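You operate a simulated robot arm through the tools that you are given. There is no shell and no other tool. Be economical: measure what you need, move in short steps, check, and stop when the job is done.

You run a simulated two-armed robot. Do the job below in one go: nothing can be reset, and whatever is moved stays where it is left.

## Task
Pick up the red handset with one hand, pass it to the other hand and put it in the filter holder of the light panel.

The check looks at the end state, three seconds after you hand in, the way a careful person would. Anything else that was tipped, shoved, dropped, spilled or broken makes it a failure.

## Robot
Two 7-joint arms with two-finger grippers on one trunk, on a base that drives. Base frame: it is fixed to the floor where the robot stands at the start and does not move with it; the origin is under the middle of the robot, x ahead of it, y to its left, z up. Lengths are in m, angles in degrees, forces in N, time in s.
The left shoulder is at the start at [0.078, 0.151, 0.918], the right one opposite. With the tool pointing down near the work surface each hand reaches from about 0.1 to 0.76 m from the robot's upright axis, wherever it stands, measured 20 degrees to its own side. Places, roughly: filter holder of the light panel [1.8, -2.6, 1]. Payload 2.54 kg a hand.
The TCP of each hand is the grasp point between the finger pads, 0.03 m short of the fingertips. In the tool frame z runs along the fingers and y along their closing line. The gripper opens to 0.116 m. The gripper's body begins 0.095 m behind the TCP.
Orientation is told as [roll, pitch, yaw] about the base's x, y, z axes, in that order, counted from this pose: with the fingers straight down and closing along the base's y, the tool's x points along the base's -x, its y along +y and its z along -z.

## Interface
- The arms move only by the tool step_arm. It takes "left_deltas", "right_deltas" or both (then of equal length, played together; a hand with none holds still); each is a list of rows, each an object of numbers (a shift or turn left out is 0, a gripper value left out holds the last): "x", "y", "z": the shift along the tool's x, y, z in units of 50 mm (1.0 is 50 mm); "ax", "ay", "az": the turn, a rotation vector about the tool's x, y, z in units of 5 degrees (1.0 is 5 degrees); "hand": the opening, from 0 (shut) to 1 (fully open). In form: [{"x": .., "y": .., "z": .., "ax": .., "ay": .., "az": .., "hand": ..}, ...]. A call has 1 to 12 rows; each row shifts and turns the commanded pose from where the row before left it, along the tool's axes as they then stand. A call with a number of a shift or a turn outside -1 to 1 is refused whole. A row lasts 0.2 s, in which the tool goes at most 0.05 m and 8.6 degrees; a call with a longer step from one row to the next is refused whole, and so is a gripper value outside its range. Where a pose cannot be reached the arm comes as near as it can. A force on the tool above 40 N (or 10 N above the force at the start of the call, whichever is more), or a blocked arm, ends the call early, and 0.2 s more pass. Each finger travels about 0.072 m/s and halts on what it meets, pressing with about 31 N; the grip force reading is that of the motor and also rises with nothing between the fingers. The clock runs only during rows and for 0.2 s after the last one: add rows that do not move to give the fingers time. It gives the time, the measured TCP pose, the force on the tool (base axes), the opening and the grip force at its end, in the units of the frame above (readings bear some noise), with the torque about the TCP (base axes, N m) and any sound that the robot's microphone picked up.
- Cameras (640 x 400 px; columns grow to the right, rows downward): "scene" is now at [0.1583, -0.0381, 1.1055]; the picture's right is [-0.29, -0.96, 0.00], its down [0.08, -0.03, -1.00] and it looks along [0.95, -0.29, 0.09] (base axes); focal length 283 px, centre (320, 200). "left" rides on the left gripper at [0.069, 0.015, -0.122] in its tool frame; the picture's right is [-0.21, 0.98, 0.00], its down [-0.83, -0.18, -0.53] and it looks along [-0.52, -0.11, 0.85] (tool axes); focal length 251 px, centre (320, 200). "right" rides on the right gripper at [0.069, -0.015, -0.122] in its tool frame; the picture's right is [0.21, 0.98, 0.00], its down [-0.83, 0.18, -0.53] and it looks along [-0.52, 0.11, 0.85] (tool axes); focal length 251 px, centre (320, 200). There is no depth. A picture from a camera that has moved, and an enlarged one, comes with that camera's place and axes in the base frame and with its lens. The place of the scene camera against the robot may be out by one fixed shift of up to 0.018 m in any direction.
- grab_frame(camera): a new picture of that camera. It takes no simulated time.
- slide_trunk(by): slides the trunk up (or, below 0, down) by that many m; the arms and the scene camera ride with it, the base frame stays. It gives what a move gives, with no picture.
- drive_base(legs): drives the robot by 1 to 6 legs, each [ahead, left, turn to the left] in m, m and degrees, along the robot's own axes; the way and the turn of a leg run together, so that a leg with both is an arc; at most 1.5 m and 180 degrees a leg. The arms and the cameras ride along, it lands a little off, and it stops where it bumps. It gives what a move gives.
- head_to(pan, tilt): turns the head with the scene camera to pan (to the left, within 80 degrees either way) and tilt (down, from -29 to 69), counted from straight ahead of the robot. It gives what a move gives.
- close_up(camera, box): a new picture of the part [left, top, right, bottom] of that camera's present view, enlarged. It takes no simulated time.
- hand_in(): hands the job in; it is judged then, once.

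Work in short steps. Places have to be worked out from the pictures, the camera data and where the tool is seen: move nearer, look again, correct. Check each grasp and each placing, and mend what went wrong. You have 120 turns and 108 pictures in all, those below and enlarged ones among them. Open the grippers and draw the arms clear of the work before you hand the job in, unless the task says otherwise; then end with one line.

The tools are called after "Request:" as name(argument=value, ...) on one line, values as JSON. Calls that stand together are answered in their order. step_arm: Moves the arms, as the interface text tells. Its arguments: {"type":"object","properties":{"left_deltas":{"type":"array"},"right_deltas":{"type":"array"}},"required":[]} The other tools are called the same way: slide_trunk (by) slides the trunk up or down; drive_base (legs) drives the base; head_to (pan, tilt) turns the head that bears the scene camera; grab_frame (camera) takes a picture; close_up (camera, box) takes an enlarged picture of a part of a camera's view; hand_in () hands the job in.

At the start:

```text
t: 0.0
left_eef_pos: [0.4749, 0.0791, 1.1681]
left_tcp_rot: [-0.1, 0.0, 0.1]
left_wrist_force: [1.2, -0.5, 0.1]
left_ft_torque: [0.01, -0.02, 0.0]
left_grip_width: 0.1161
left_grip_force: 0.1
right_eef_pos: [0.4078, -0.2539, 1.0764]
right_tcp_rot: [0.1, 0.0, 0.0]
right_wrist_force: [-0.2, -0.7, 0.0]
right_ft_torque: [-0.02, -0.01, 0.03]
right_grip_width: 0.1161
right_grip_force: 0.0
trunk travel left (down, up): [-0.155, 0.134]
robot x, y, heading: [-0.0017, 0.0007, -0.1]
head pan, tilt: [-16.8, -5.0]
```

scene: 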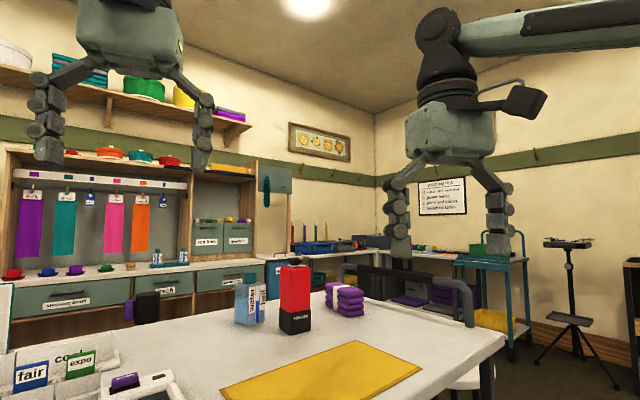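
right: 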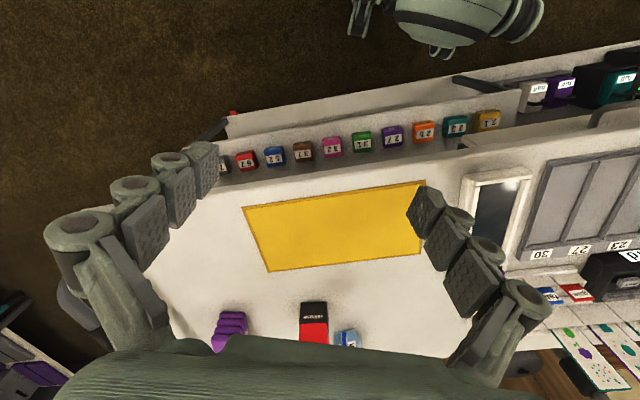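
left: 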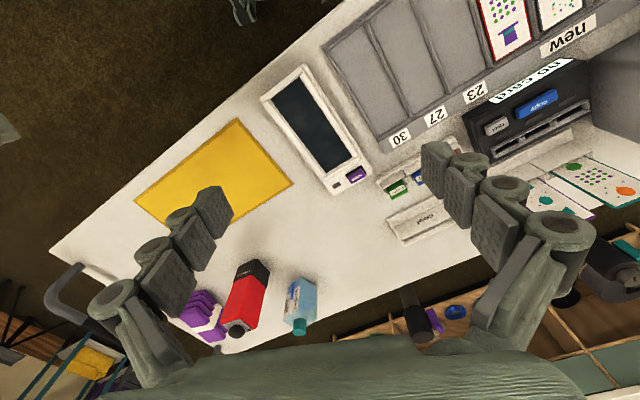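

The scene shows a red object with a black base on the table ahead. I look closer at it and also down at the table.

Request:
close_up(camera="scene", box=[220, 240, 380, 340])

Request:
head_to(pan=-50, tilt=5)

Request:
grab_frame(camera="scene")

```text
4.00 times, centred on (300, 290) of scene
camera zoom: at [0.1583, -0.0381, 1.1055], right [-0.29, -0.96, 0.0], down [0.08, -0.03, -1.0], along [0.95, -0.29, 0.09], focal length 1132 px, centre (400, -160)
```

zoom: 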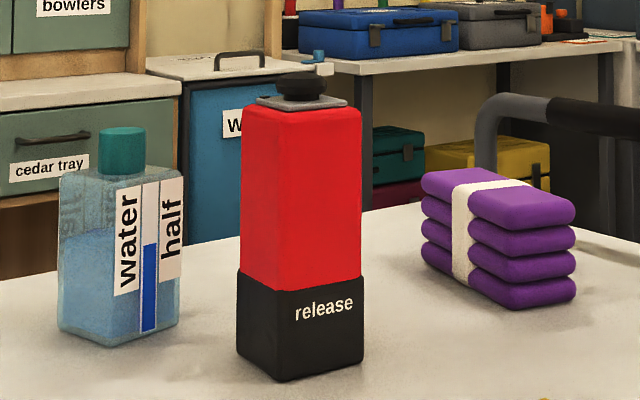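

```text
t: 1.0
left_eef_pos: [0.4748, 0.0782, 1.1687]
left_tcp_rot: [-0.1, -0.1, -0.1]
left_wrist_force: [0.5, 0.2, -0.4]
left_ft_torque: [0.01, 0.01, -0.02]
left_grip_width: 0.1162
left_grip_force: 0.1
right_eef_pos: [0.4098, -0.2539, 1.0755]
right_tcp_rot: [0.0, -0.1, 0.0]
right_wrist_force: [0.2, 0.5, -0.1]
right_ft_torque: [0.0, -0.05, 0.03]
right_grip_width: 0.1162
right_grip_force: 0.1
trunk travel left (down, up): [-0.155, 0.134]
robot x, y, heading: [0.0004, -0.0033, -0.1]
head pan, tilt: [-50.0, 5.0]
```

```text
103 pictures are left
camera scene: at [0.1337, -0.0831, 1.0898], right [-0.77, -0.64, 0.0], down [-0.06, 0.07, -1.0], along [0.64, -0.76, -0.09], focal length 283 px, centre (320, 200)
```

scene: 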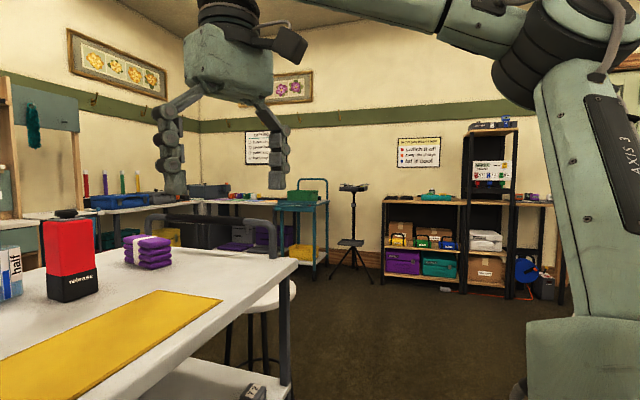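

The tripod at column 350 matches the target place [1.8, -2.6, 1]. I zoom in on it and on the rest of the candidate red objects.

Request:
close_up(camera="scene", box=[314, 170, 394, 220])

Request:
close_up(camera="scene", box=[380, 120, 540, 220])

Request:
close_up(camera="left", box=[170, 240, 330, 340])

```text
8.00 times, centred on (354, 195) of scene
camera zoom: at [0.1337, -0.0831, 1.0898], right [-0.77, -0.64, 0.0], down [-0.06, 0.07, -1.0], along [0.64, -0.76, -0.09], focal length 2264 px, centre (48, 240)
```

zoom: 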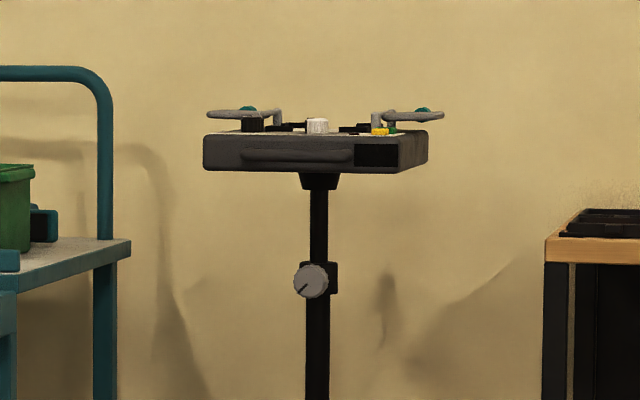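

```text
4.00 times, centred on (460, 170) of scene
camera zoom: at [0.1337, -0.0831, 1.0898], right [-0.77, -0.64, 0.0], down [-0.06, 0.07, -1.0], along [0.64, -0.76, -0.09], focal length 1132 px, centre (-240, 320)
```

zoom: 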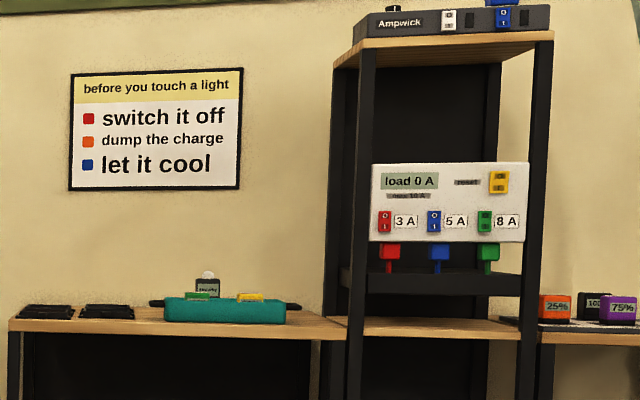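

```text
4.00 times, centred on (250, 290) of left
camera zoom: at [0.4055, 0.0929, 1.2905], right [0.21, 0.98, 0.0], down [0.83, -0.18, 0.54], along [0.52, -0.12, -0.84], focal length 1006 px, centre (600, -160)
```

zoom: 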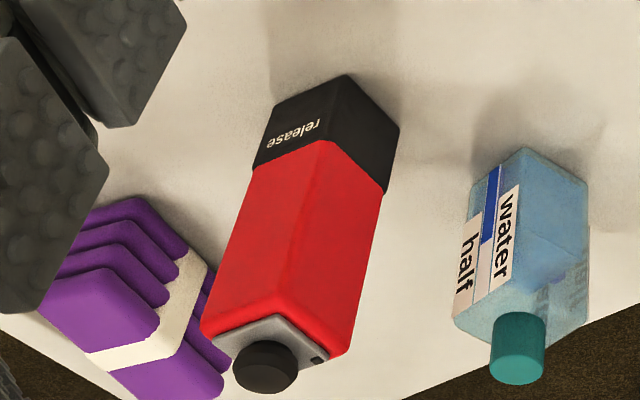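

I read the other sign and look about the room for any other red handset.

Request:
close_up(camera="scene", box=[180, 115, 340, 215])

Request:
head_to(pan=20, tilt=20)

Request:
grab_frame(camera="scene")

```text
4.00 times, centred on (260, 165) of scene
camera zoom: at [0.1337, -0.0831, 1.0898], right [-0.77, -0.64, 0.0], down [-0.06, 0.07, -1.0], along [0.64, -0.76, -0.09], focal length 1132 px, centre (560, 340)
```

zoom: 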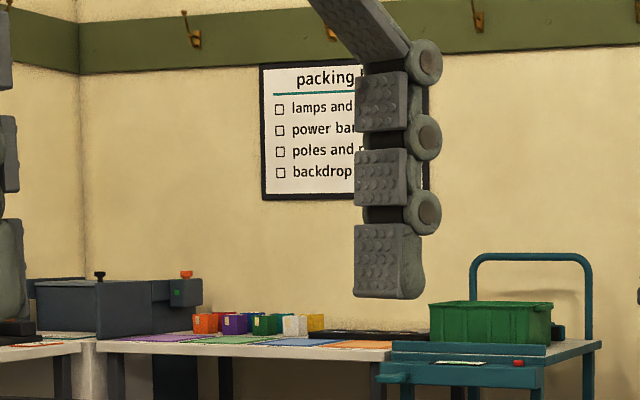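

```text
t: 2.4
left_eef_pos: [0.4753, 0.0786, 1.1679]
left_tcp_rot: [-0.1, -0.1, 0.1]
left_wrist_force: [-0.2, 0.7, -0.4]
left_ft_torque: [-0.03, 0.0, -0.04]
left_grip_width: 0.1159
left_grip_force: 0.1
right_eef_pos: [0.4096, -0.2547, 1.0759]
right_tcp_rot: [0.1, 0.1, -0.1]
right_wrist_force: [0.1, -0.5, -0.6]
right_ft_torque: [0.04, -0.04, 0.02]
right_grip_width: 0.1161
right_grip_force: 0.1
trunk travel left (down, up): [-0.155, 0.134]
robot x, y, heading: [0.0024, -0.0001, 0.4]
head pan, tilt: [20.0, 20.0]
```

```text
98 pictures are left
camera scene: at [0.1621, 0.019, 1.0654], right [0.34, -0.94, 0.0], down [-0.32, -0.12, -0.94], along [0.88, 0.32, -0.34], focal length 283 px, centre (320, 200)
```

scene: 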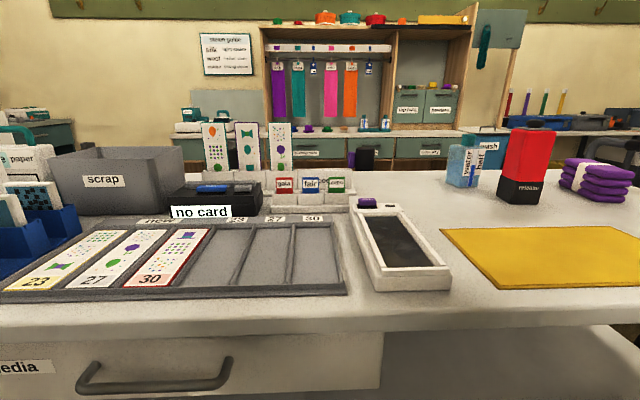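

The handset candidate is around (0.83, -0.18), base z≈0.86. I take closer looks at it and at the shelf areas behind.

Request:
close_up(camera="scene", box=[430, 100, 640, 231])

Request:
close_up(camera="scene", box=[160, 0, 480, 200])

Request:
close_up(camera="right", box=[180, 80, 640, 367])

Request:
head_to(pan=-80, tilt=10)

Request:
grab_frame(camera="scene")

```text
3.05 times, centred on (535, 166) of scene
camera zoom: at [0.1621, 0.019, 1.0654], right [0.34, -0.94, 0.0], down [-0.32, -0.12, -0.94], along [0.88, 0.32, -0.34], focal length 863 px, centre (-335, 305)
```

zoom: 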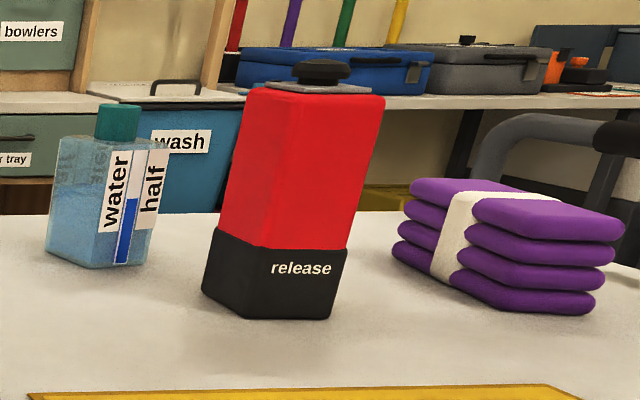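

```text
2.00 times, centred on (320, 100) of scene
camera zoom: at [0.1621, 0.019, 1.0654], right [0.34, -0.94, 0.0], down [-0.32, -0.12, -0.94], along [0.88, 0.32, -0.34], focal length 566 px, centre (320, 400)
```

zoom: 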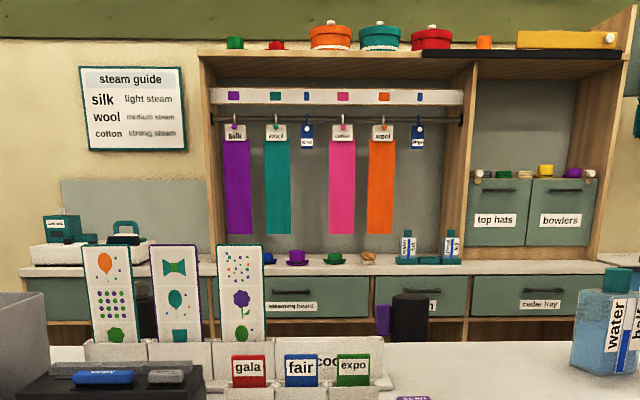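

```text
1.39 times, centred on (410, 224) of right
camera zoom: at [0.3392, -0.27, 1.1987], right [-0.21, 0.98, 0.0], down [0.83, 0.18, 0.53], along [0.52, 0.11, -0.85], focal length 350 px, centre (195, 167)
```

zoom: 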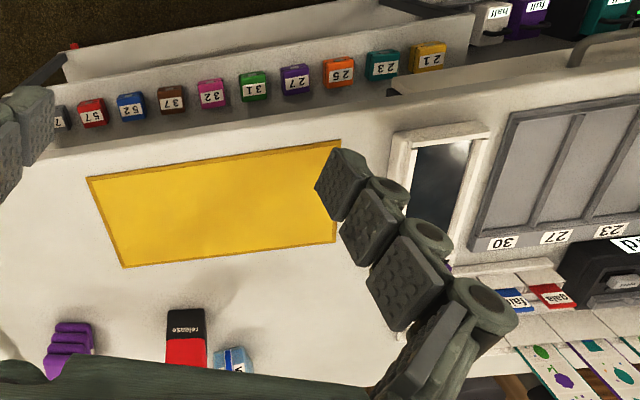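

```text
t: 4.2
left_eef_pos: [0.4751, 0.078, 1.1671]
left_tcp_rot: [0.0, -0.1, 0.0]
left_wrist_force: [0.3, -0.4, 0.6]
left_ft_torque: [0.01, -0.05, 0.04]
left_grip_width: 0.1158
left_grip_force: 0.1
right_eef_pos: [0.4097, -0.2543, 1.0767]
right_tcp_rot: [0.0, 0.0, 0.1]
right_wrist_force: [-0.7, -0.2, -0.3]
right_ft_torque: [0.0, 0.0, 0.0]
right_grip_width: 0.1162
right_grip_force: 0.0
trunk travel left (down, up): [-0.155, 0.134]
robot x, y, heading: [0.0008, -0.0015, 0.1]
head pan, tilt: [-80.0, 10.0]
```

```text
94 pictures are left
camera scene: at [0.0908, -0.1044, 1.0817], right [-0.98, -0.17, 0.0], down [-0.03, 0.17, -0.98], along [0.17, -0.97, -0.17], focal length 283 px, centre (320, 200)
```

scene: 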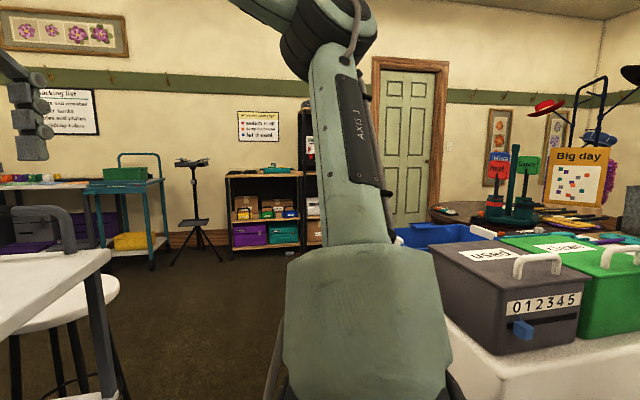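

I check the floor room between the worktable, stool and the ballot-box table to plan a path to the panel.

Request:
head_to(pan=-62, tilt=38)

Request:
grab_frame(camera="scene")

```text
t: 5.1
left_eef_pos: [0.4752, 0.0776, 1.1691]
left_tcp_rot: [-0.1, -0.2, 0.0]
left_wrist_force: [0.1, 0.4, 0.1]
left_ft_torque: [0.02, 0.05, 0.04]
left_grip_width: 0.1162
left_grip_force: 0.1
right_eef_pos: [0.41, -0.2537, 1.0778]
right_tcp_rot: [0.0, 0.0, -0.1]
right_wrist_force: [0.2, 0.0, 0.5]
right_ft_torque: [0.0, 0.0, 0.0]
right_grip_width: 0.1159
right_grip_force: 0.1
trunk travel left (down, up): [-0.155, 0.134]
robot x, y, heading: [-0.0047, 0.0018, 0.0]
head pan, tilt: [-62.0, 38.0]
```

```text
93 pictures are left
camera scene: at [0.1151, -0.0891, 1.0371], right [-0.88, -0.47, 0.0], down [-0.29, 0.54, -0.79], along [0.37, -0.7, -0.62], focal length 283 px, centre (320, 200)
```

scene: 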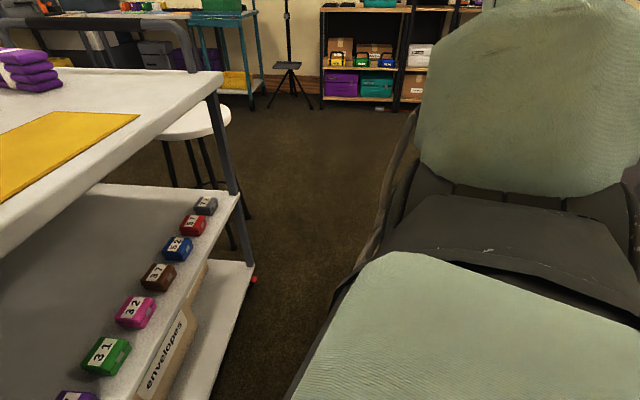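

The passage between the table corner (≈0.65,-0.6) and the ballot table (≈-0.06,-0.65) is wide enough down its middle. I turn right and drive toward the panel to inspect it before picking.

Request:
drive_base(legs=[[0, 0, -64], [0.69, 0, 0], [0.75, 0, 0], [0, 0, 16], [0.55, 0, 0]])

Request:
head_to(pan=0, tilt=15)

Request:
grab_frame(camera="scene")

```text
t: 19.1
left_eef_pos: [1.3964, -1.9896, 1.1685]
left_tcp_rot: [-0.1, -0.1, -47.4]
left_wrist_force: [-0.8, 0.5, -0.3]
left_ft_torque: [0.0, 0.02, 0.01]
left_grip_width: 0.1158
left_grip_force: 0.1
right_eef_pos: [1.1069, -2.1656, 1.0766]
right_tcp_rot: [0.0, 0.0, -47.4]
right_wrist_force: [-0.2, -0.9, -0.3]
right_ft_torque: [-0.04, 0.01, 0.01]
right_grip_width: 0.1161
right_grip_force: 0.0
trunk travel left (down, up): [-0.155, 0.134]
robot x, y, heading: [1.0147, -1.695, -47.3]
head pan, tilt: [-62.0, 38.0]
```

```text
t: 20.4
left_eef_pos: [1.3968, -1.9897, 1.1674]
left_tcp_rot: [-0.1, -0.1, -47.4]
left_wrist_force: [0.3, 0.4, 0.9]
left_ft_torque: [0.0, -0.01, 0.0]
left_grip_width: 0.1161
left_grip_force: 0.0
right_eef_pos: [1.1072, -2.1648, 1.0772]
right_tcp_rot: [0.1, 0.0, -47.3]
right_wrist_force: [-0.4, -0.1, -0.7]
right_ft_torque: [0.0, -0.04, 0.02]
right_grip_width: 0.116
right_grip_force: 0.0
trunk travel left (down, up): [-0.155, 0.134]
robot x, y, heading: [1.015, -1.6882, -47.2]
head pan, tilt: [0.0, 15.0]
```

```text
92 pictures are left
camera scene: at [1.1332, -1.8237, 1.0736], right [-0.74, -0.68, 0.0], down [-0.18, 0.19, -0.97], along [0.65, -0.71, -0.26], focal length 283 px, centre (320, 200)
```

scene: 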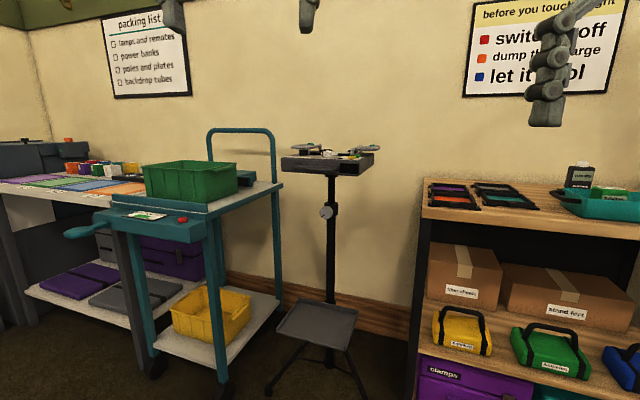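

I zoom on the panel top, the shelf at right and the tables at left.

Request:
close_up(camera="scene", box=[270, 130, 390, 205])

Request:
close_up(camera="scene", box=[416, 140, 640, 280])

Request:
close_up(camera="scene", box=[0, 110, 208, 240])

```text
5.33 times, centred on (330, 168) of scene
camera zoom: at [1.1332, -1.8237, 1.0736], right [-0.74, -0.68, 0.0], down [-0.18, 0.19, -0.97], along [0.65, -0.71, -0.26], focal length 1510 px, centre (267, 373)
```

zoom: 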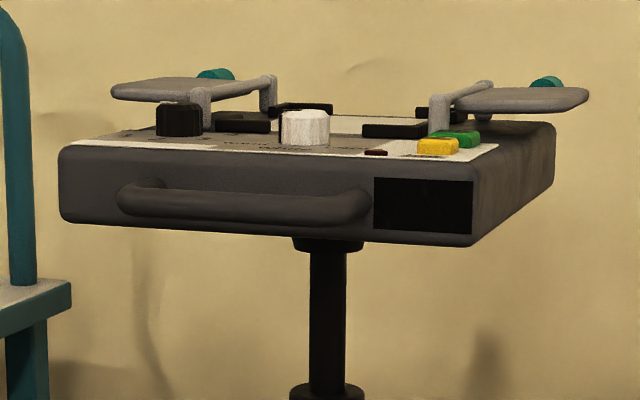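

```text
2.86 times, centred on (528, 210) of scene
camera zoom: at [1.1332, -1.8237, 1.0736], right [-0.74, -0.68, 0.0], down [-0.18, 0.19, -0.97], along [0.65, -0.71, -0.26], focal length 809 px, centre (-274, 171)
```

zoom: 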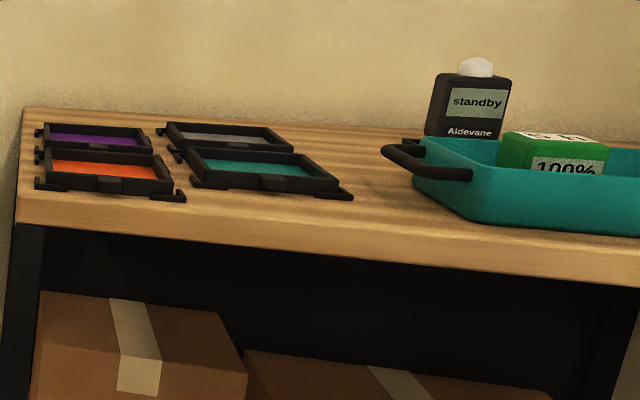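

```text
3.08 times, centred on (104, 175) of scene
camera zoom: at [1.1332, -1.8237, 1.0736], right [-0.74, -0.68, 0.0], down [-0.18, 0.19, -0.97], along [0.65, -0.71, -0.26], focal length 871 px, centre (985, 277)
```

zoom: 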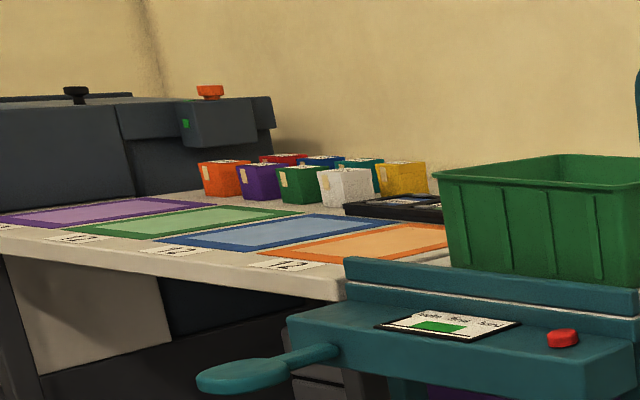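

The filter holder seems to be the clipped area on top of the panel. I scan the rest of the room for other handsets before committing.

Request:
head_to(pan=-60, tilt=10)

Request:
grab_frame(camera="scene")

Request:
head_to(pan=62, tilt=10)

Request:
grab_frame(camera="scene")

```text
t: 21.7
left_eef_pos: [1.3957, -1.9888, 1.1683]
left_tcp_rot: [-0.2, -0.1, -47.4]
left_wrist_force: [0.3, -0.7, 0.0]
left_ft_torque: [-0.01, 0.04, -0.03]
left_grip_width: 0.1162
left_grip_force: 0.0
right_eef_pos: [1.1073, -2.1651, 1.0767]
right_tcp_rot: [0.0, -0.1, -47.3]
right_wrist_force: [0.2, -0.4, 0.6]
right_ft_torque: [-0.01, 0.04, 0.0]
right_grip_width: 0.1159
right_grip_force: 0.1
trunk travel left (down, up): [-0.155, 0.134]
robot x, y, heading: [1.0158, -1.6892, -47.5]
head pan, tilt: [-60.0, 10.0]
```

```text
88 pictures are left
camera scene: at [1.0423, -1.8437, 1.0817], right [-0.95, 0.3, 0.0], down [0.05, 0.17, -0.98], along [-0.29, -0.94, -0.17], focal length 283 px, centre (320, 200)
```

scene: 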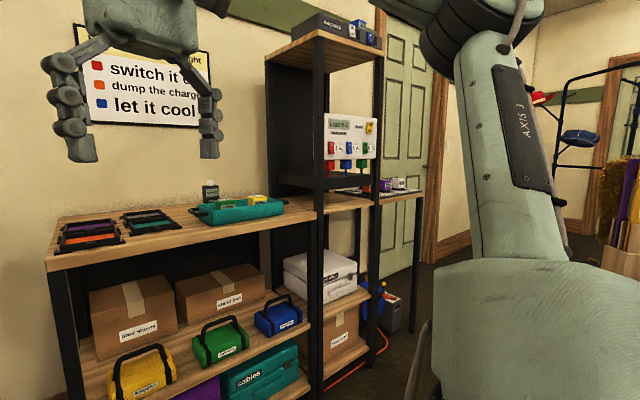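

```text
t: 23.8
left_eef_pos: [1.3967, -1.9896, 1.1681]
left_tcp_rot: [-0.1, -0.1, -47.4]
left_wrist_force: [0.2, -0.7, -0.3]
left_ft_torque: [-0.01, -0.01, 0.0]
left_grip_width: 0.1158
left_grip_force: 0.1
right_eef_pos: [1.1069, -2.1651, 1.0781]
right_tcp_rot: [-0.1, 0.1, -47.4]
right_wrist_force: [0.2, 0.1, -0.2]
right_ft_torque: [0.04, 0.01, -0.04]
right_grip_width: 0.1161
right_grip_force: 0.0
trunk travel left (down, up): [-0.155, 0.134]
robot x, y, heading: [1.0153, -1.6952, -47.7]
head pan, tilt: [62.0, 10.0]
```

```text
87 pictures are left
camera scene: at [1.1601, -1.7316, 1.0817], right [0.25, -0.97, 0.0], down [-0.17, -0.04, -0.98], along [0.95, 0.25, -0.17], focal length 283 px, centre (320, 200)
```

scene: 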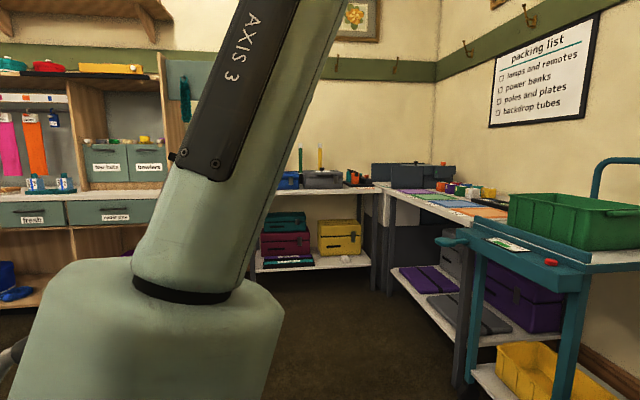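

No other handset is around; the red "release" unit is the object. I drive 0.4 m nearer to look onto the panel from above with the left hand camera.

Request:
drive_base(legs=[[0.4, 0, 0]])

Request:
grab_frame(camera="left")

Request:
head_to(pan=0, tilt=20)

Request:
grab_frame(camera="scene")

```text
t: 26.2
left_eef_pos: [1.6652, -2.2785, 1.1682]
left_tcp_rot: [-0.1, -0.1, -47.1]
left_wrist_force: [-0.3, 0.1, 0.4]
left_ft_torque: [0.01, 0.01, 0.04]
left_grip_width: 0.1161
left_grip_force: 0.0
right_eef_pos: [1.3761, -2.4565, 1.0768]
right_tcp_rot: [0.0, -0.1, -47.4]
right_wrist_force: [-0.1, 0.7, 0.7]
right_ft_torque: [0.0, 0.01, -0.02]
right_grip_width: 0.1157
right_grip_force: 0.0
trunk travel left (down, up): [-0.155, 0.134]
robot x, y, heading: [1.2849, -1.9872, -47.4]
head pan, tilt: [62.0, 10.0]
```

```text
86 pictures are left
camera left: at [1.6292, -2.218, 1.2904], right [0.86, 0.51, 0.0], down [0.43, -0.73, 0.54], along [0.27, -0.46, -0.84], focal length 251 px, centre (320, 200)
```

left: 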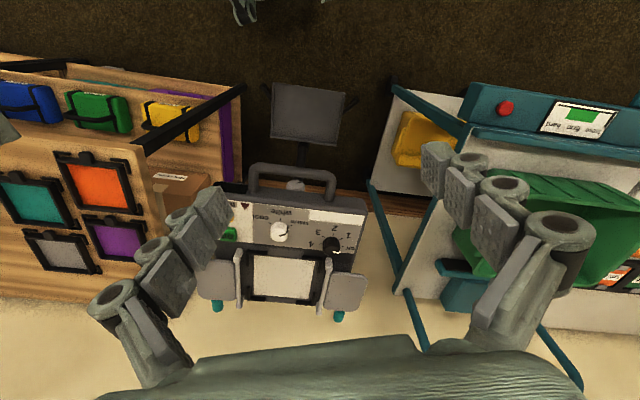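

```text
t: 27.6
left_eef_pos: [1.6658, -2.2784, 1.168]
left_tcp_rot: [0.0, -0.1, -47.2]
left_wrist_force: [0.3, -0.6, -0.4]
left_ft_torque: [0.03, 0.0, 0.01]
left_grip_width: 0.1157
left_grip_force: 0.0
right_eef_pos: [1.3753, -2.4552, 1.076]
right_tcp_rot: [-0.1, 0.0, -47.3]
right_wrist_force: [0.2, -0.1, 0.0]
right_ft_torque: [0.0, -0.03, 0.0]
right_grip_width: 0.1161
right_grip_force: 0.0
trunk travel left (down, up): [-0.155, 0.134]
robot x, y, heading: [1.2864, -1.9821, -47.2]
head pan, tilt: [0.0, 20.0]
```

```text
85 pictures are left
camera scene: at [1.4014, -2.1138, 1.0654], right [-0.73, -0.68, 0.0], down [-0.23, 0.25, -0.94], along [0.64, -0.69, -0.34], focal length 283 px, centre (320, 200)
```

scene: 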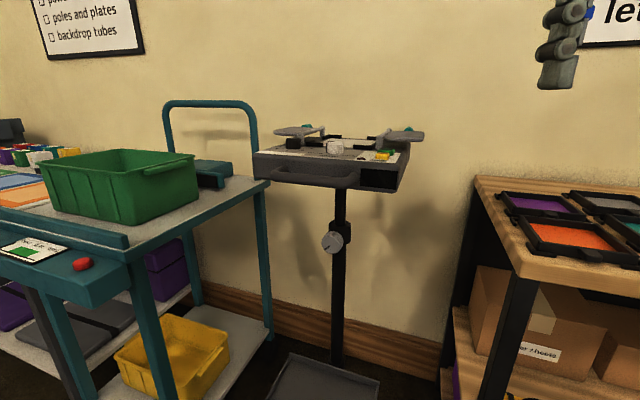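

Request:
close_up(camera="left", box=[190, 160, 382, 340])

Request:
close_up(camera="scene", box=[240, 110, 432, 230])

```text
2.22 times, centred on (286, 250) of left
camera zoom: at [1.6289, -2.2177, 1.2905], right [0.86, 0.51, 0.0], down [0.43, -0.73, 0.54], along [0.27, -0.46, -0.84], focal length 559 px, centre (396, 89)
```

zoom: 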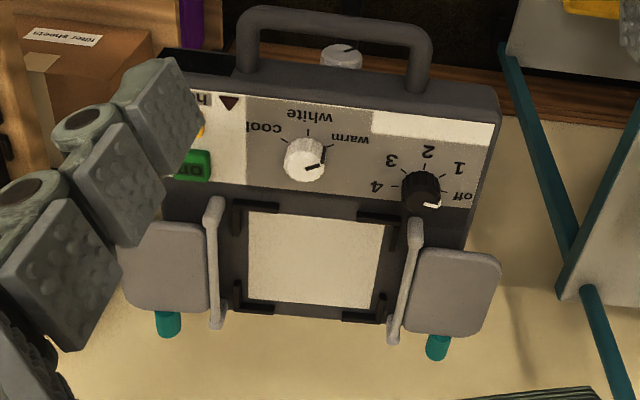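

```text
3.33 times, centred on (336, 170) of scene
camera zoom: at [1.4014, -2.1138, 1.0654], right [-0.73, -0.68, 0.0], down [-0.23, 0.25, -0.94], along [0.64, -0.69, -0.34], focal length 943 px, centre (267, 300)
```

zoom: 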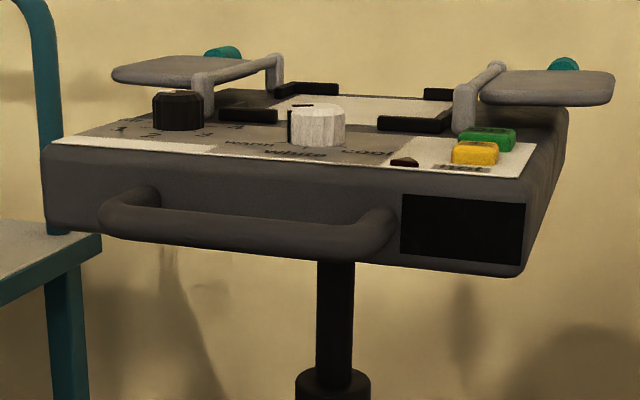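

The filter holder is the white square between four corner clips at about (1.758,-2.573), z≈0.977, axis heading about -67°, some 0.11 m wide; the handset should stand upright in it. I'll pick with the left hand top-down, pass to a tilted right hand. I drive back to the table.

Request:
drive_base(legs=[[-0.95, 0, 0], [0, 0, -16.5], [-0.75, 0, 0], [-0.375, -0.04, 0], [0, 0, 59]])

Request:
grab_frame(camera="left")

Request:
grab_frame(camera="scene")

```text
t: 41.8
left_eef_pos: [0.5857, -0.2529, 1.1677]
left_tcp_rot: [-0.1, -0.1, -5.3]
left_wrist_force: [-0.6, 0.8, 1.0]
left_ft_torque: [-0.02, -0.03, 0.01]
left_grip_width: 0.1161
left_grip_force: 0.0
right_eef_pos: [0.4887, -0.5761, 1.0769]
right_tcp_rot: [0.0, 0.0, -5.5]
right_wrist_force: [0.2, -0.1, -0.1]
right_ft_torque: [-0.01, -0.02, 0.0]
right_grip_width: 0.1157
right_grip_force: 0.1
trunk travel left (down, up): [-0.155, 0.134]
robot x, y, heading: [0.1066, -0.283, -5.3]
head pan, tilt: [0.0, 20.0]
```

```text
82 pictures are left
camera left: at [0.5188, -0.2311, 1.2905], right [0.3, 0.95, 0.0], down [0.8, -0.26, 0.54], along [0.51, -0.16, -0.84], focal length 251 px, centre (320, 200)
```

left: 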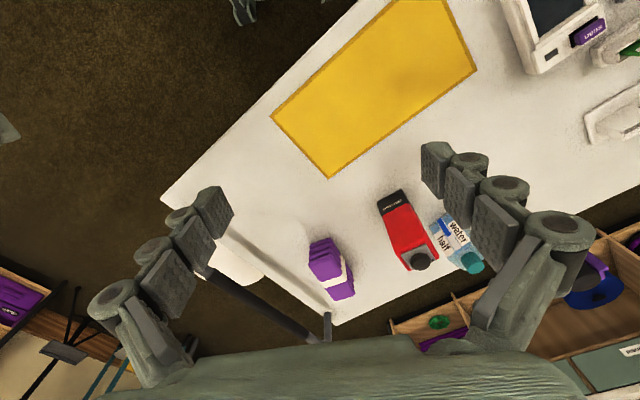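

```text
81 pictures are left
camera scene: at [0.2735, -0.3136, 1.0654], right [-0.09, -1.0, 0.0], down [-0.34, 0.03, -0.94], along [0.94, -0.09, -0.34], focal length 283 px, centre (320, 200)
```

scene: 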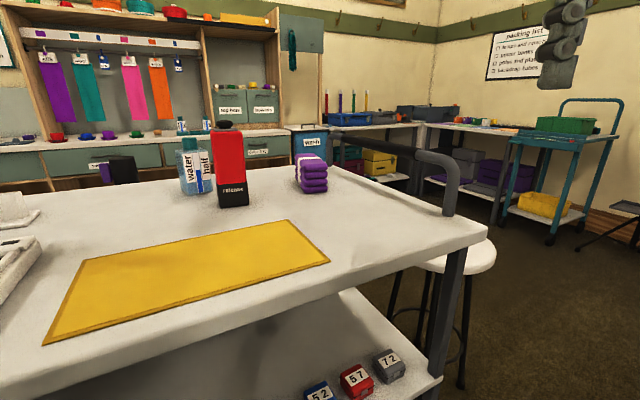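

I zoom on the handset in both views to triangulate it.

Request:
close_up(camera="left", box=[350, 170, 510, 290])

Request:
close_up(camera="scene", box=[150, 110, 342, 230])

```text
3.33 times, centred on (430, 230) of left
camera zoom: at [0.5188, -0.2311, 1.2905], right [0.3, 0.95, 0.0], down [0.8, -0.26, 0.54], along [0.51, -0.16, -0.84], focal length 838 px, centre (-47, 100)
```

zoom: 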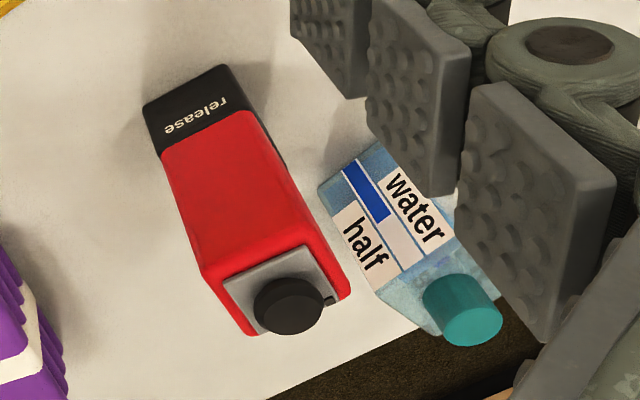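

```text
3.33 times, centred on (246, 170) of scene
camera zoom: at [0.2735, -0.3136, 1.0654], right [-0.09, -1.0, 0.0], down [-0.34, 0.03, -0.94], along [0.94, -0.09, -0.34], focal length 943 px, centre (567, 300)
```

zoom: 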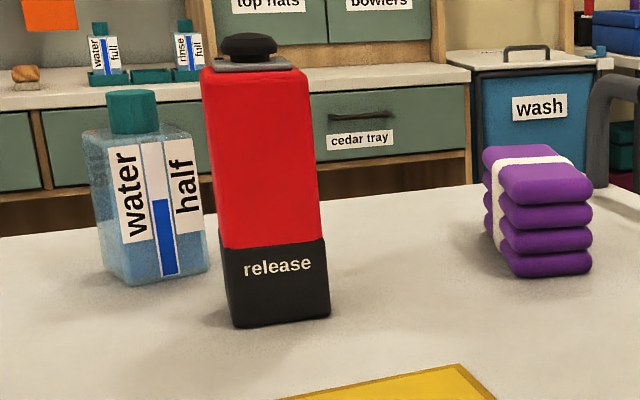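

The handset is about 0.053 m square, centre ≈(0.834,-0.171), yaw ≈18°, shoulder z≈1.006. I turn the left hand to yaw 18° and move it above the handset, still high.

Request:
step_arm(left_deltas=[{"az": -0.932}, {"az": -0.932}, {"az": -0.932}, {"az": -0.932}, {"az": -0.932}, {"x": -0.87}, {"x": -0.87}, {"x": -0.87}, {"x": -0.87}, {"x": -0.87}, {"x": -0.87}, {}])

Request:
grab_frame(camera="left")

Request:
grab_frame(camera="scene")

```text
t: 44.4
left_eef_pos: [0.7489, -0.1748, 1.0865]
left_tcp_rot: [-0.2, -0.1, 18.0]
left_wrist_force: [0.4, 0.0, -1.5]
left_ft_torque: [-0.03, 0.0, 0.0]
left_grip_width: 0.1158
left_grip_force: 0.0
left hand out of reach, approached as far as the arm can: row 6, 7, 8, 9, 10, 11
right_eef_pos: [0.4904, -0.5771, 1.0773]
right_tcp_rot: [0.0, 0.0, -5.4]
right_wrist_force: [0.2, 0.2, 0.4]
right_ft_torque: [0.01, 0.0, 0.0]
right_grip_width: 0.116
right_grip_force: 0.0
trunk travel left (down, up): [-0.155, 0.134]
robot x, y, heading: [0.1094, -0.2814, -5.2]
head pan, tilt: [0.0, 20.0]
```

```text
78 pictures are left
camera left: at [0.6774, -0.1823, 1.2083], right [-0.1, 1.0, 0.0], down [0.84, 0.08, 0.54], along [0.54, 0.05, -0.84], focal length 251 px, centre (320, 200)
```

left: 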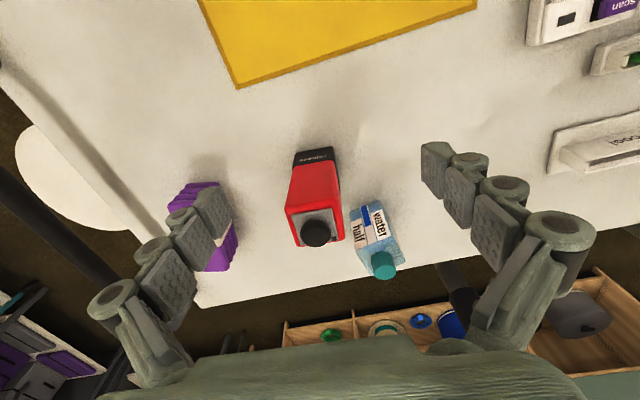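

```text
77 pictures are left
camera scene: at [0.2734, -0.3135, 1.0655], right [-0.09, -1.0, 0.0], down [-0.34, 0.03, -0.94], along [0.94, -0.09, -0.34], focal length 283 px, centre (320, 200)
```

scene: 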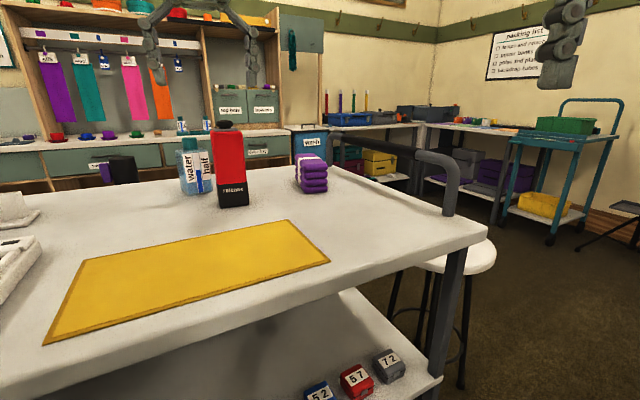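

The arm ran out of reach at that height and sagged to 1.086. I raise the trunk and then drive a little forward.

Request:
slide_trunk(by=0.12)

Request:
drive_base(legs=[[0.07, 0, 0]])

```text
t: 45.9
left_eef_pos: [0.7496, -0.176, 1.2068]
left_tcp_rot: [-0.2, -0.2, 18.0]
left_wrist_force: [-0.1, -0.1, -0.1]
left_ft_torque: [0.0, 0.02, -0.02]
left_grip_width: 0.1161
left_grip_force: 0.1
right_eef_pos: [0.4905, -0.5769, 1.1962]
right_tcp_rot: [0.1, 0.0, -5.4]
right_wrist_force: [0.0, 0.4, -0.8]
right_ft_torque: [0.02, 0.04, 0.03]
right_grip_width: 0.116
right_grip_force: 0.0
trunk travel left (down, up): [-0.275, 0.014]
robot x, y, heading: [0.1049, -0.2861, -5.3]
head pan, tilt: [0.0, 20.0]
```

```text
t: 47.0
left_eef_pos: [0.783, -0.1755, 1.2056]
left_tcp_rot: [-0.2, -0.1, 19.2]
left_wrist_force: [0.1, 0.1, 1.0]
left_ft_torque: [0.03, -0.01, 0.01]
left_grip_width: 0.1157
left_grip_force: 0.0
right_eef_pos: [0.5305, -0.5827, 1.1963]
right_tcp_rot: [-0.1, 0.0, -4.4]
right_wrist_force: [-0.3, 0.2, 0.4]
right_ft_torque: [0.01, -0.02, -0.03]
right_grip_width: 0.1162
right_grip_force: 0.1
trunk travel left (down, up): [-0.275, 0.014]
robot x, y, heading: [0.142, -0.2976, -4.5]
head pan, tilt: [0.0, 20.0]
stopped in leg 1: the robot was blocked; the commanded pose is now the measured one
```

The base bumped the table after about 0.035 m. I back off slightly and check that nothing moved.

Request:
drive_base(legs=[[-0.015, 0, 0]])

Request:
grab_frame(camera="left")

Request:
grab_frame(camera="scene")

```text
t: 47.8
left_eef_pos: [0.7689, -0.1731, 1.2053]
left_tcp_rot: [0.0, -0.1, 19.1]
left_wrist_force: [0.5, -0.5, -0.1]
left_ft_torque: [-0.01, -0.03, -0.03]
left_grip_width: 0.1159
left_grip_force: 0.1
right_eef_pos: [0.516, -0.5814, 1.1957]
right_tcp_rot: [0.0, 0.1, -4.2]
right_wrist_force: [-0.1, 0.2, 1.2]
right_ft_torque: [-0.01, -0.06, 0.01]
right_grip_width: 0.1159
right_grip_force: 0.0
trunk travel left (down, up): [-0.275, 0.014]
robot x, y, heading: [0.1299, -0.2946, -4.1]
head pan, tilt: [0.0, 20.0]
```

```text
76 pictures are left
camera left: at [0.6982, -0.1824, 1.3269], right [-0.12, 0.99, 0.0], down [0.84, 0.1, 0.54], along [0.53, 0.06, -0.84], focal length 251 px, centre (320, 200)
```

left: 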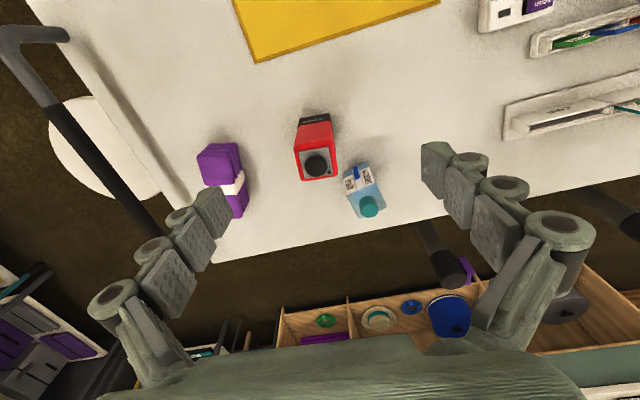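

```text
75 pictures are left
camera scene: at [0.2957, -0.3218, 1.1855], right [-0.07, -1.0, 0.0], down [-0.34, 0.03, -0.94], along [0.94, -0.07, -0.34], focal length 283 px, centre (320, 200)
```

scene: 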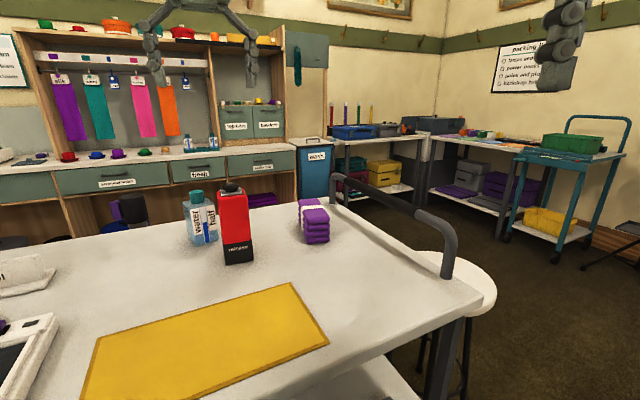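

Nothing looks disturbed. I zoom in on the handset from the left camera for a refined location.

Request:
close_up(camera="left", box=[270, 100, 398, 200])

Request:
close_up(camera="scene", box=[170, 165, 298, 275])

```text
4.00 times, centred on (334, 150) of left
camera zoom: at [0.6982, -0.1824, 1.3269], right [-0.12, 0.99, 0.0], down [0.84, 0.1, 0.54], along [0.53, 0.06, -0.84], focal length 1006 px, centre (264, 400)
```

zoom: 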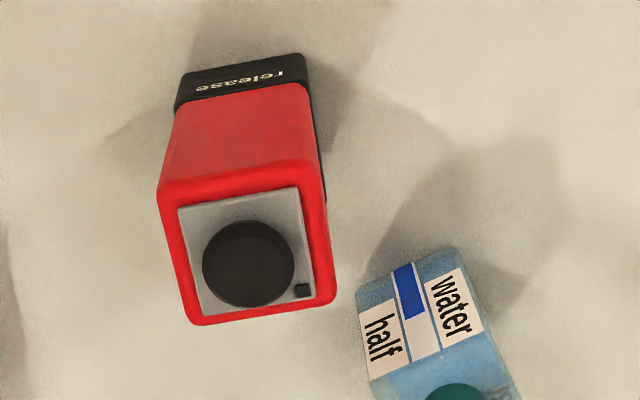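

```text
3.64 times, centred on (234, 220) of scene
camera zoom: at [0.2957, -0.3218, 1.1855], right [-0.07, -1.0, 0.0], down [-0.34, 0.03, -0.94], along [0.94, -0.07, -0.34], focal length 1029 px, centre (633, 127)
```

zoom: 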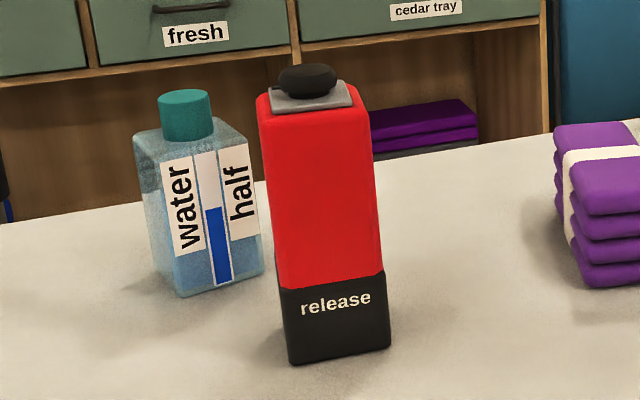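

Handset centre ≈(0.840,-0.171), yaw ≈16.5°. I turn slightly, lower to z≈1.10 and move over it.

Request:
step_arm(left_deltas=[{"az": 0.52}, {"z": 0.7}, {"z": 0.7}, {"z": 0.7}, {"x": -0.7, "y": -0.18}, {"x": -0.67, "y": -0.185}, {}, {}])

Request:
grab_frame(camera="left")

Request:
grab_frame(camera="scene")

```text
t: 49.6
left_eef_pos: [0.8398, -0.1728, 1.0981]
left_tcp_rot: [0.0, 0.0, 16.4]
left_wrist_force: [0.3, -0.8, 0.4]
left_ft_torque: [-0.02, 0.0, 0.02]
left_grip_width: 0.1161
left_grip_force: 0.0
right_eef_pos: [0.5177, -0.5807, 1.1955]
right_tcp_rot: [0.0, 0.0, -4.3]
right_wrist_force: [-0.5, 0.1, -0.1]
right_ft_torque: [-0.01, -0.01, 0.0]
right_grip_width: 0.1164
right_grip_force: 0.1
trunk travel left (down, up): [-0.275, 0.014]
robot x, y, heading: [0.1269, -0.297, -4.3]
head pan, tilt: [0.0, 20.0]
```

```text
72 pictures are left
camera left: at [0.7688, -0.178, 1.2211], right [-0.07, 1.0, 0.0], down [0.84, 0.06, 0.53], along [0.53, 0.04, -0.85], focal length 251 px, centre (320, 200)
```

left: 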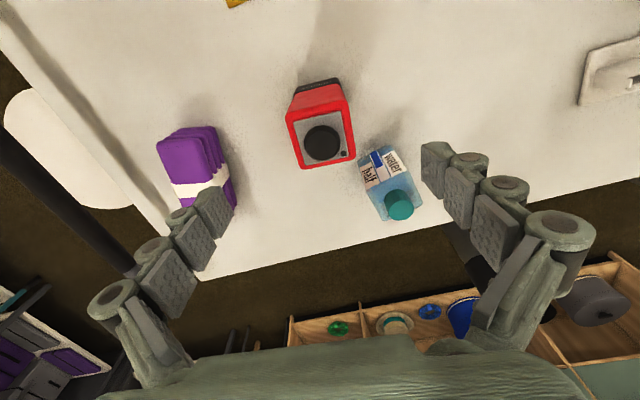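

```text
71 pictures are left
camera scene: at [0.2964, -0.3221, 1.1854], right [-0.07, -1.0, 0.0], down [-0.34, 0.03, -0.94], along [0.94, -0.07, -0.34], focal length 283 px, centre (320, 200)
```

scene: 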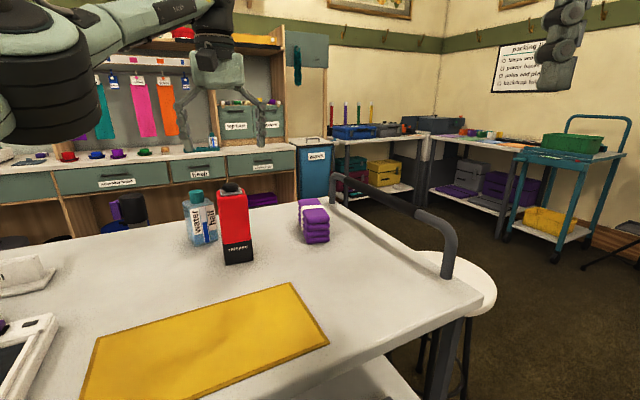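

The TCP axis projects onto the handset's top centre; alignment is good. I narrow the fingers a bit and descend to z≈0.99.

Request:
step_arm(left_deltas=[{"hand": 0.8}, {"z": 0.7}, {"z": 0.7}, {"z": 0.76}, {}])

Request:
grab_frame(camera="left")

Request:
grab_frame(camera="scene")

```text
t: 50.8
left_eef_pos: [0.8399, -0.1733, 0.9914]
left_tcp_rot: [-0.1, -0.1, 16.6]
left_wrist_force: [-0.1, -0.5, -0.1]
left_ft_torque: [-0.01, 0.01, 0.01]
left_grip_width: 0.0929
left_grip_force: 0.1
right_eef_pos: [0.5189, -0.5813, 1.1962]
right_tcp_rot: [-0.1, 0.0, -4.2]
right_wrist_force: [1.0, 0.2, 0.2]
right_ft_torque: [0.01, -0.03, 0.01]
right_grip_width: 0.116
right_grip_force: 0.0
trunk travel left (down, up): [-0.275, 0.014]
robot x, y, heading: [0.1273, -0.2993, -4.4]
head pan, tilt: [0.0, 20.0]
```

```text
70 pictures are left
camera left: at [0.7693, -0.1779, 1.1139], right [-0.07, 1.0, 0.0], down [0.84, 0.06, 0.54], along [0.53, 0.04, -0.84], focal length 251 px, centre (320, 200)
```

left: 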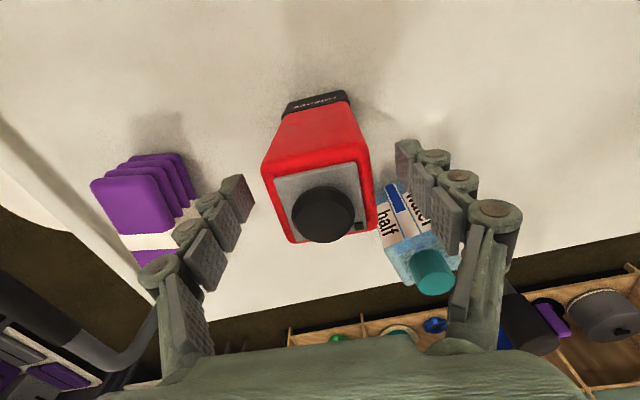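

```text
69 pictures are left
camera scene: at [0.2959, -0.322, 1.1855], right [-0.07, -1.0, 0.0], down [-0.34, 0.03, -0.94], along [0.94, -0.07, -0.34], focal length 283 px, centre (320, 200)
```

scene: 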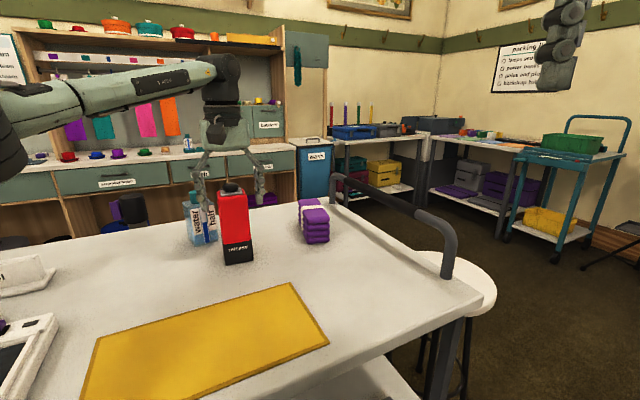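

Fingers straddle the top of the handset, clear of bottle and towels. I close the left gripper.

Request:
step_arm(left_deltas=[{"hand": 0.3}, {"hand": 0.3}, {"hand": 0.3}, {"hand": 0.3}, {"hand": 0.3}, {"hand": 0.3}])

Request:
grab_frame(camera="left")

```text
t: 52.2
left_eef_pos: [0.8404, -0.1733, 0.9902]
left_tcp_rot: [0.0, -0.2, 16.6]
left_wrist_force: [-0.3, 1.1, 0.6]
left_ft_torque: [0.06, -0.02, 0.03]
left_grip_width: 0.0565
left_grip_force: 31.2
right_eef_pos: [0.5182, -0.5796, 1.1974]
right_tcp_rot: [-0.1, 0.1, -4.2]
right_wrist_force: [0.4, -0.2, 0.3]
right_ft_torque: [0.0, 0.01, 0.03]
right_grip_width: 0.1161
right_grip_force: 0.0
trunk travel left (down, up): [-0.275, 0.014]
robot x, y, heading: [0.1293, -0.2935, -4.3]
head pan, tilt: [0.0, 20.0]
```

```text
68 pictures are left
camera left: at [0.7696, -0.1775, 1.114], right [-0.07, 1.0, 0.0], down [0.84, 0.06, 0.54], along [0.53, 0.04, -0.84], focal length 251 px, centre (320, 200)
```

left: 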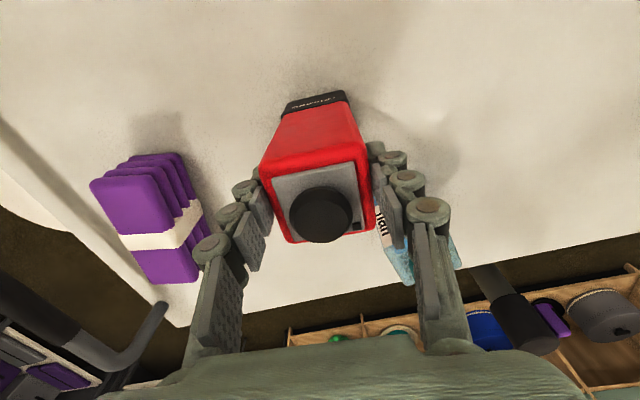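

Gripped at 0.0565 m with 31 N. I lift it straight up.

Request:
step_arm(left_deltas=[{"z": -0.3, "hand": 0.2}, {"z": -0.6}, {"z": -0.6}, {"z": -0.6}, {}])

Request:
grab_frame(camera="scene")

```text
t: 53.4
left_eef_pos: [0.842, -0.1719, 1.0964]
left_tcp_rot: [-0.1, 0.1, 16.6]
left_wrist_force: [0.0, 1.0, -3.8]
left_ft_torque: [0.0, 0.0, -0.01]
left_grip_width: 0.0563
left_grip_force: 30.7
right_eef_pos: [0.519, -0.5805, 1.1959]
right_tcp_rot: [-0.2, 0.1, -4.2]
right_wrist_force: [1.1, -0.8, -0.6]
right_ft_torque: [0.01, 0.01, 0.0]
right_grip_width: 0.1159
right_grip_force: 0.0
trunk travel left (down, up): [-0.275, 0.014]
robot x, y, heading: [0.128, -0.2925, -4.2]
head pan, tilt: [0.0, 20.0]
```

```text
67 pictures are left
camera scene: at [0.2968, -0.3213, 1.1853], right [-0.07, -1.0, 0.0], down [-0.34, 0.03, -0.94], along [0.94, -0.07, -0.34], focal length 283 px, centre (320, 200)
```

scene: 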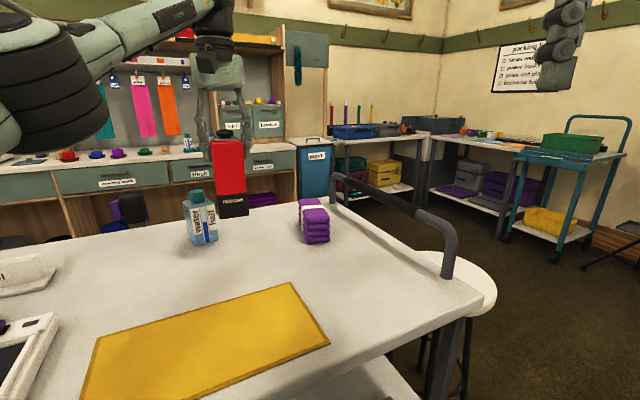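

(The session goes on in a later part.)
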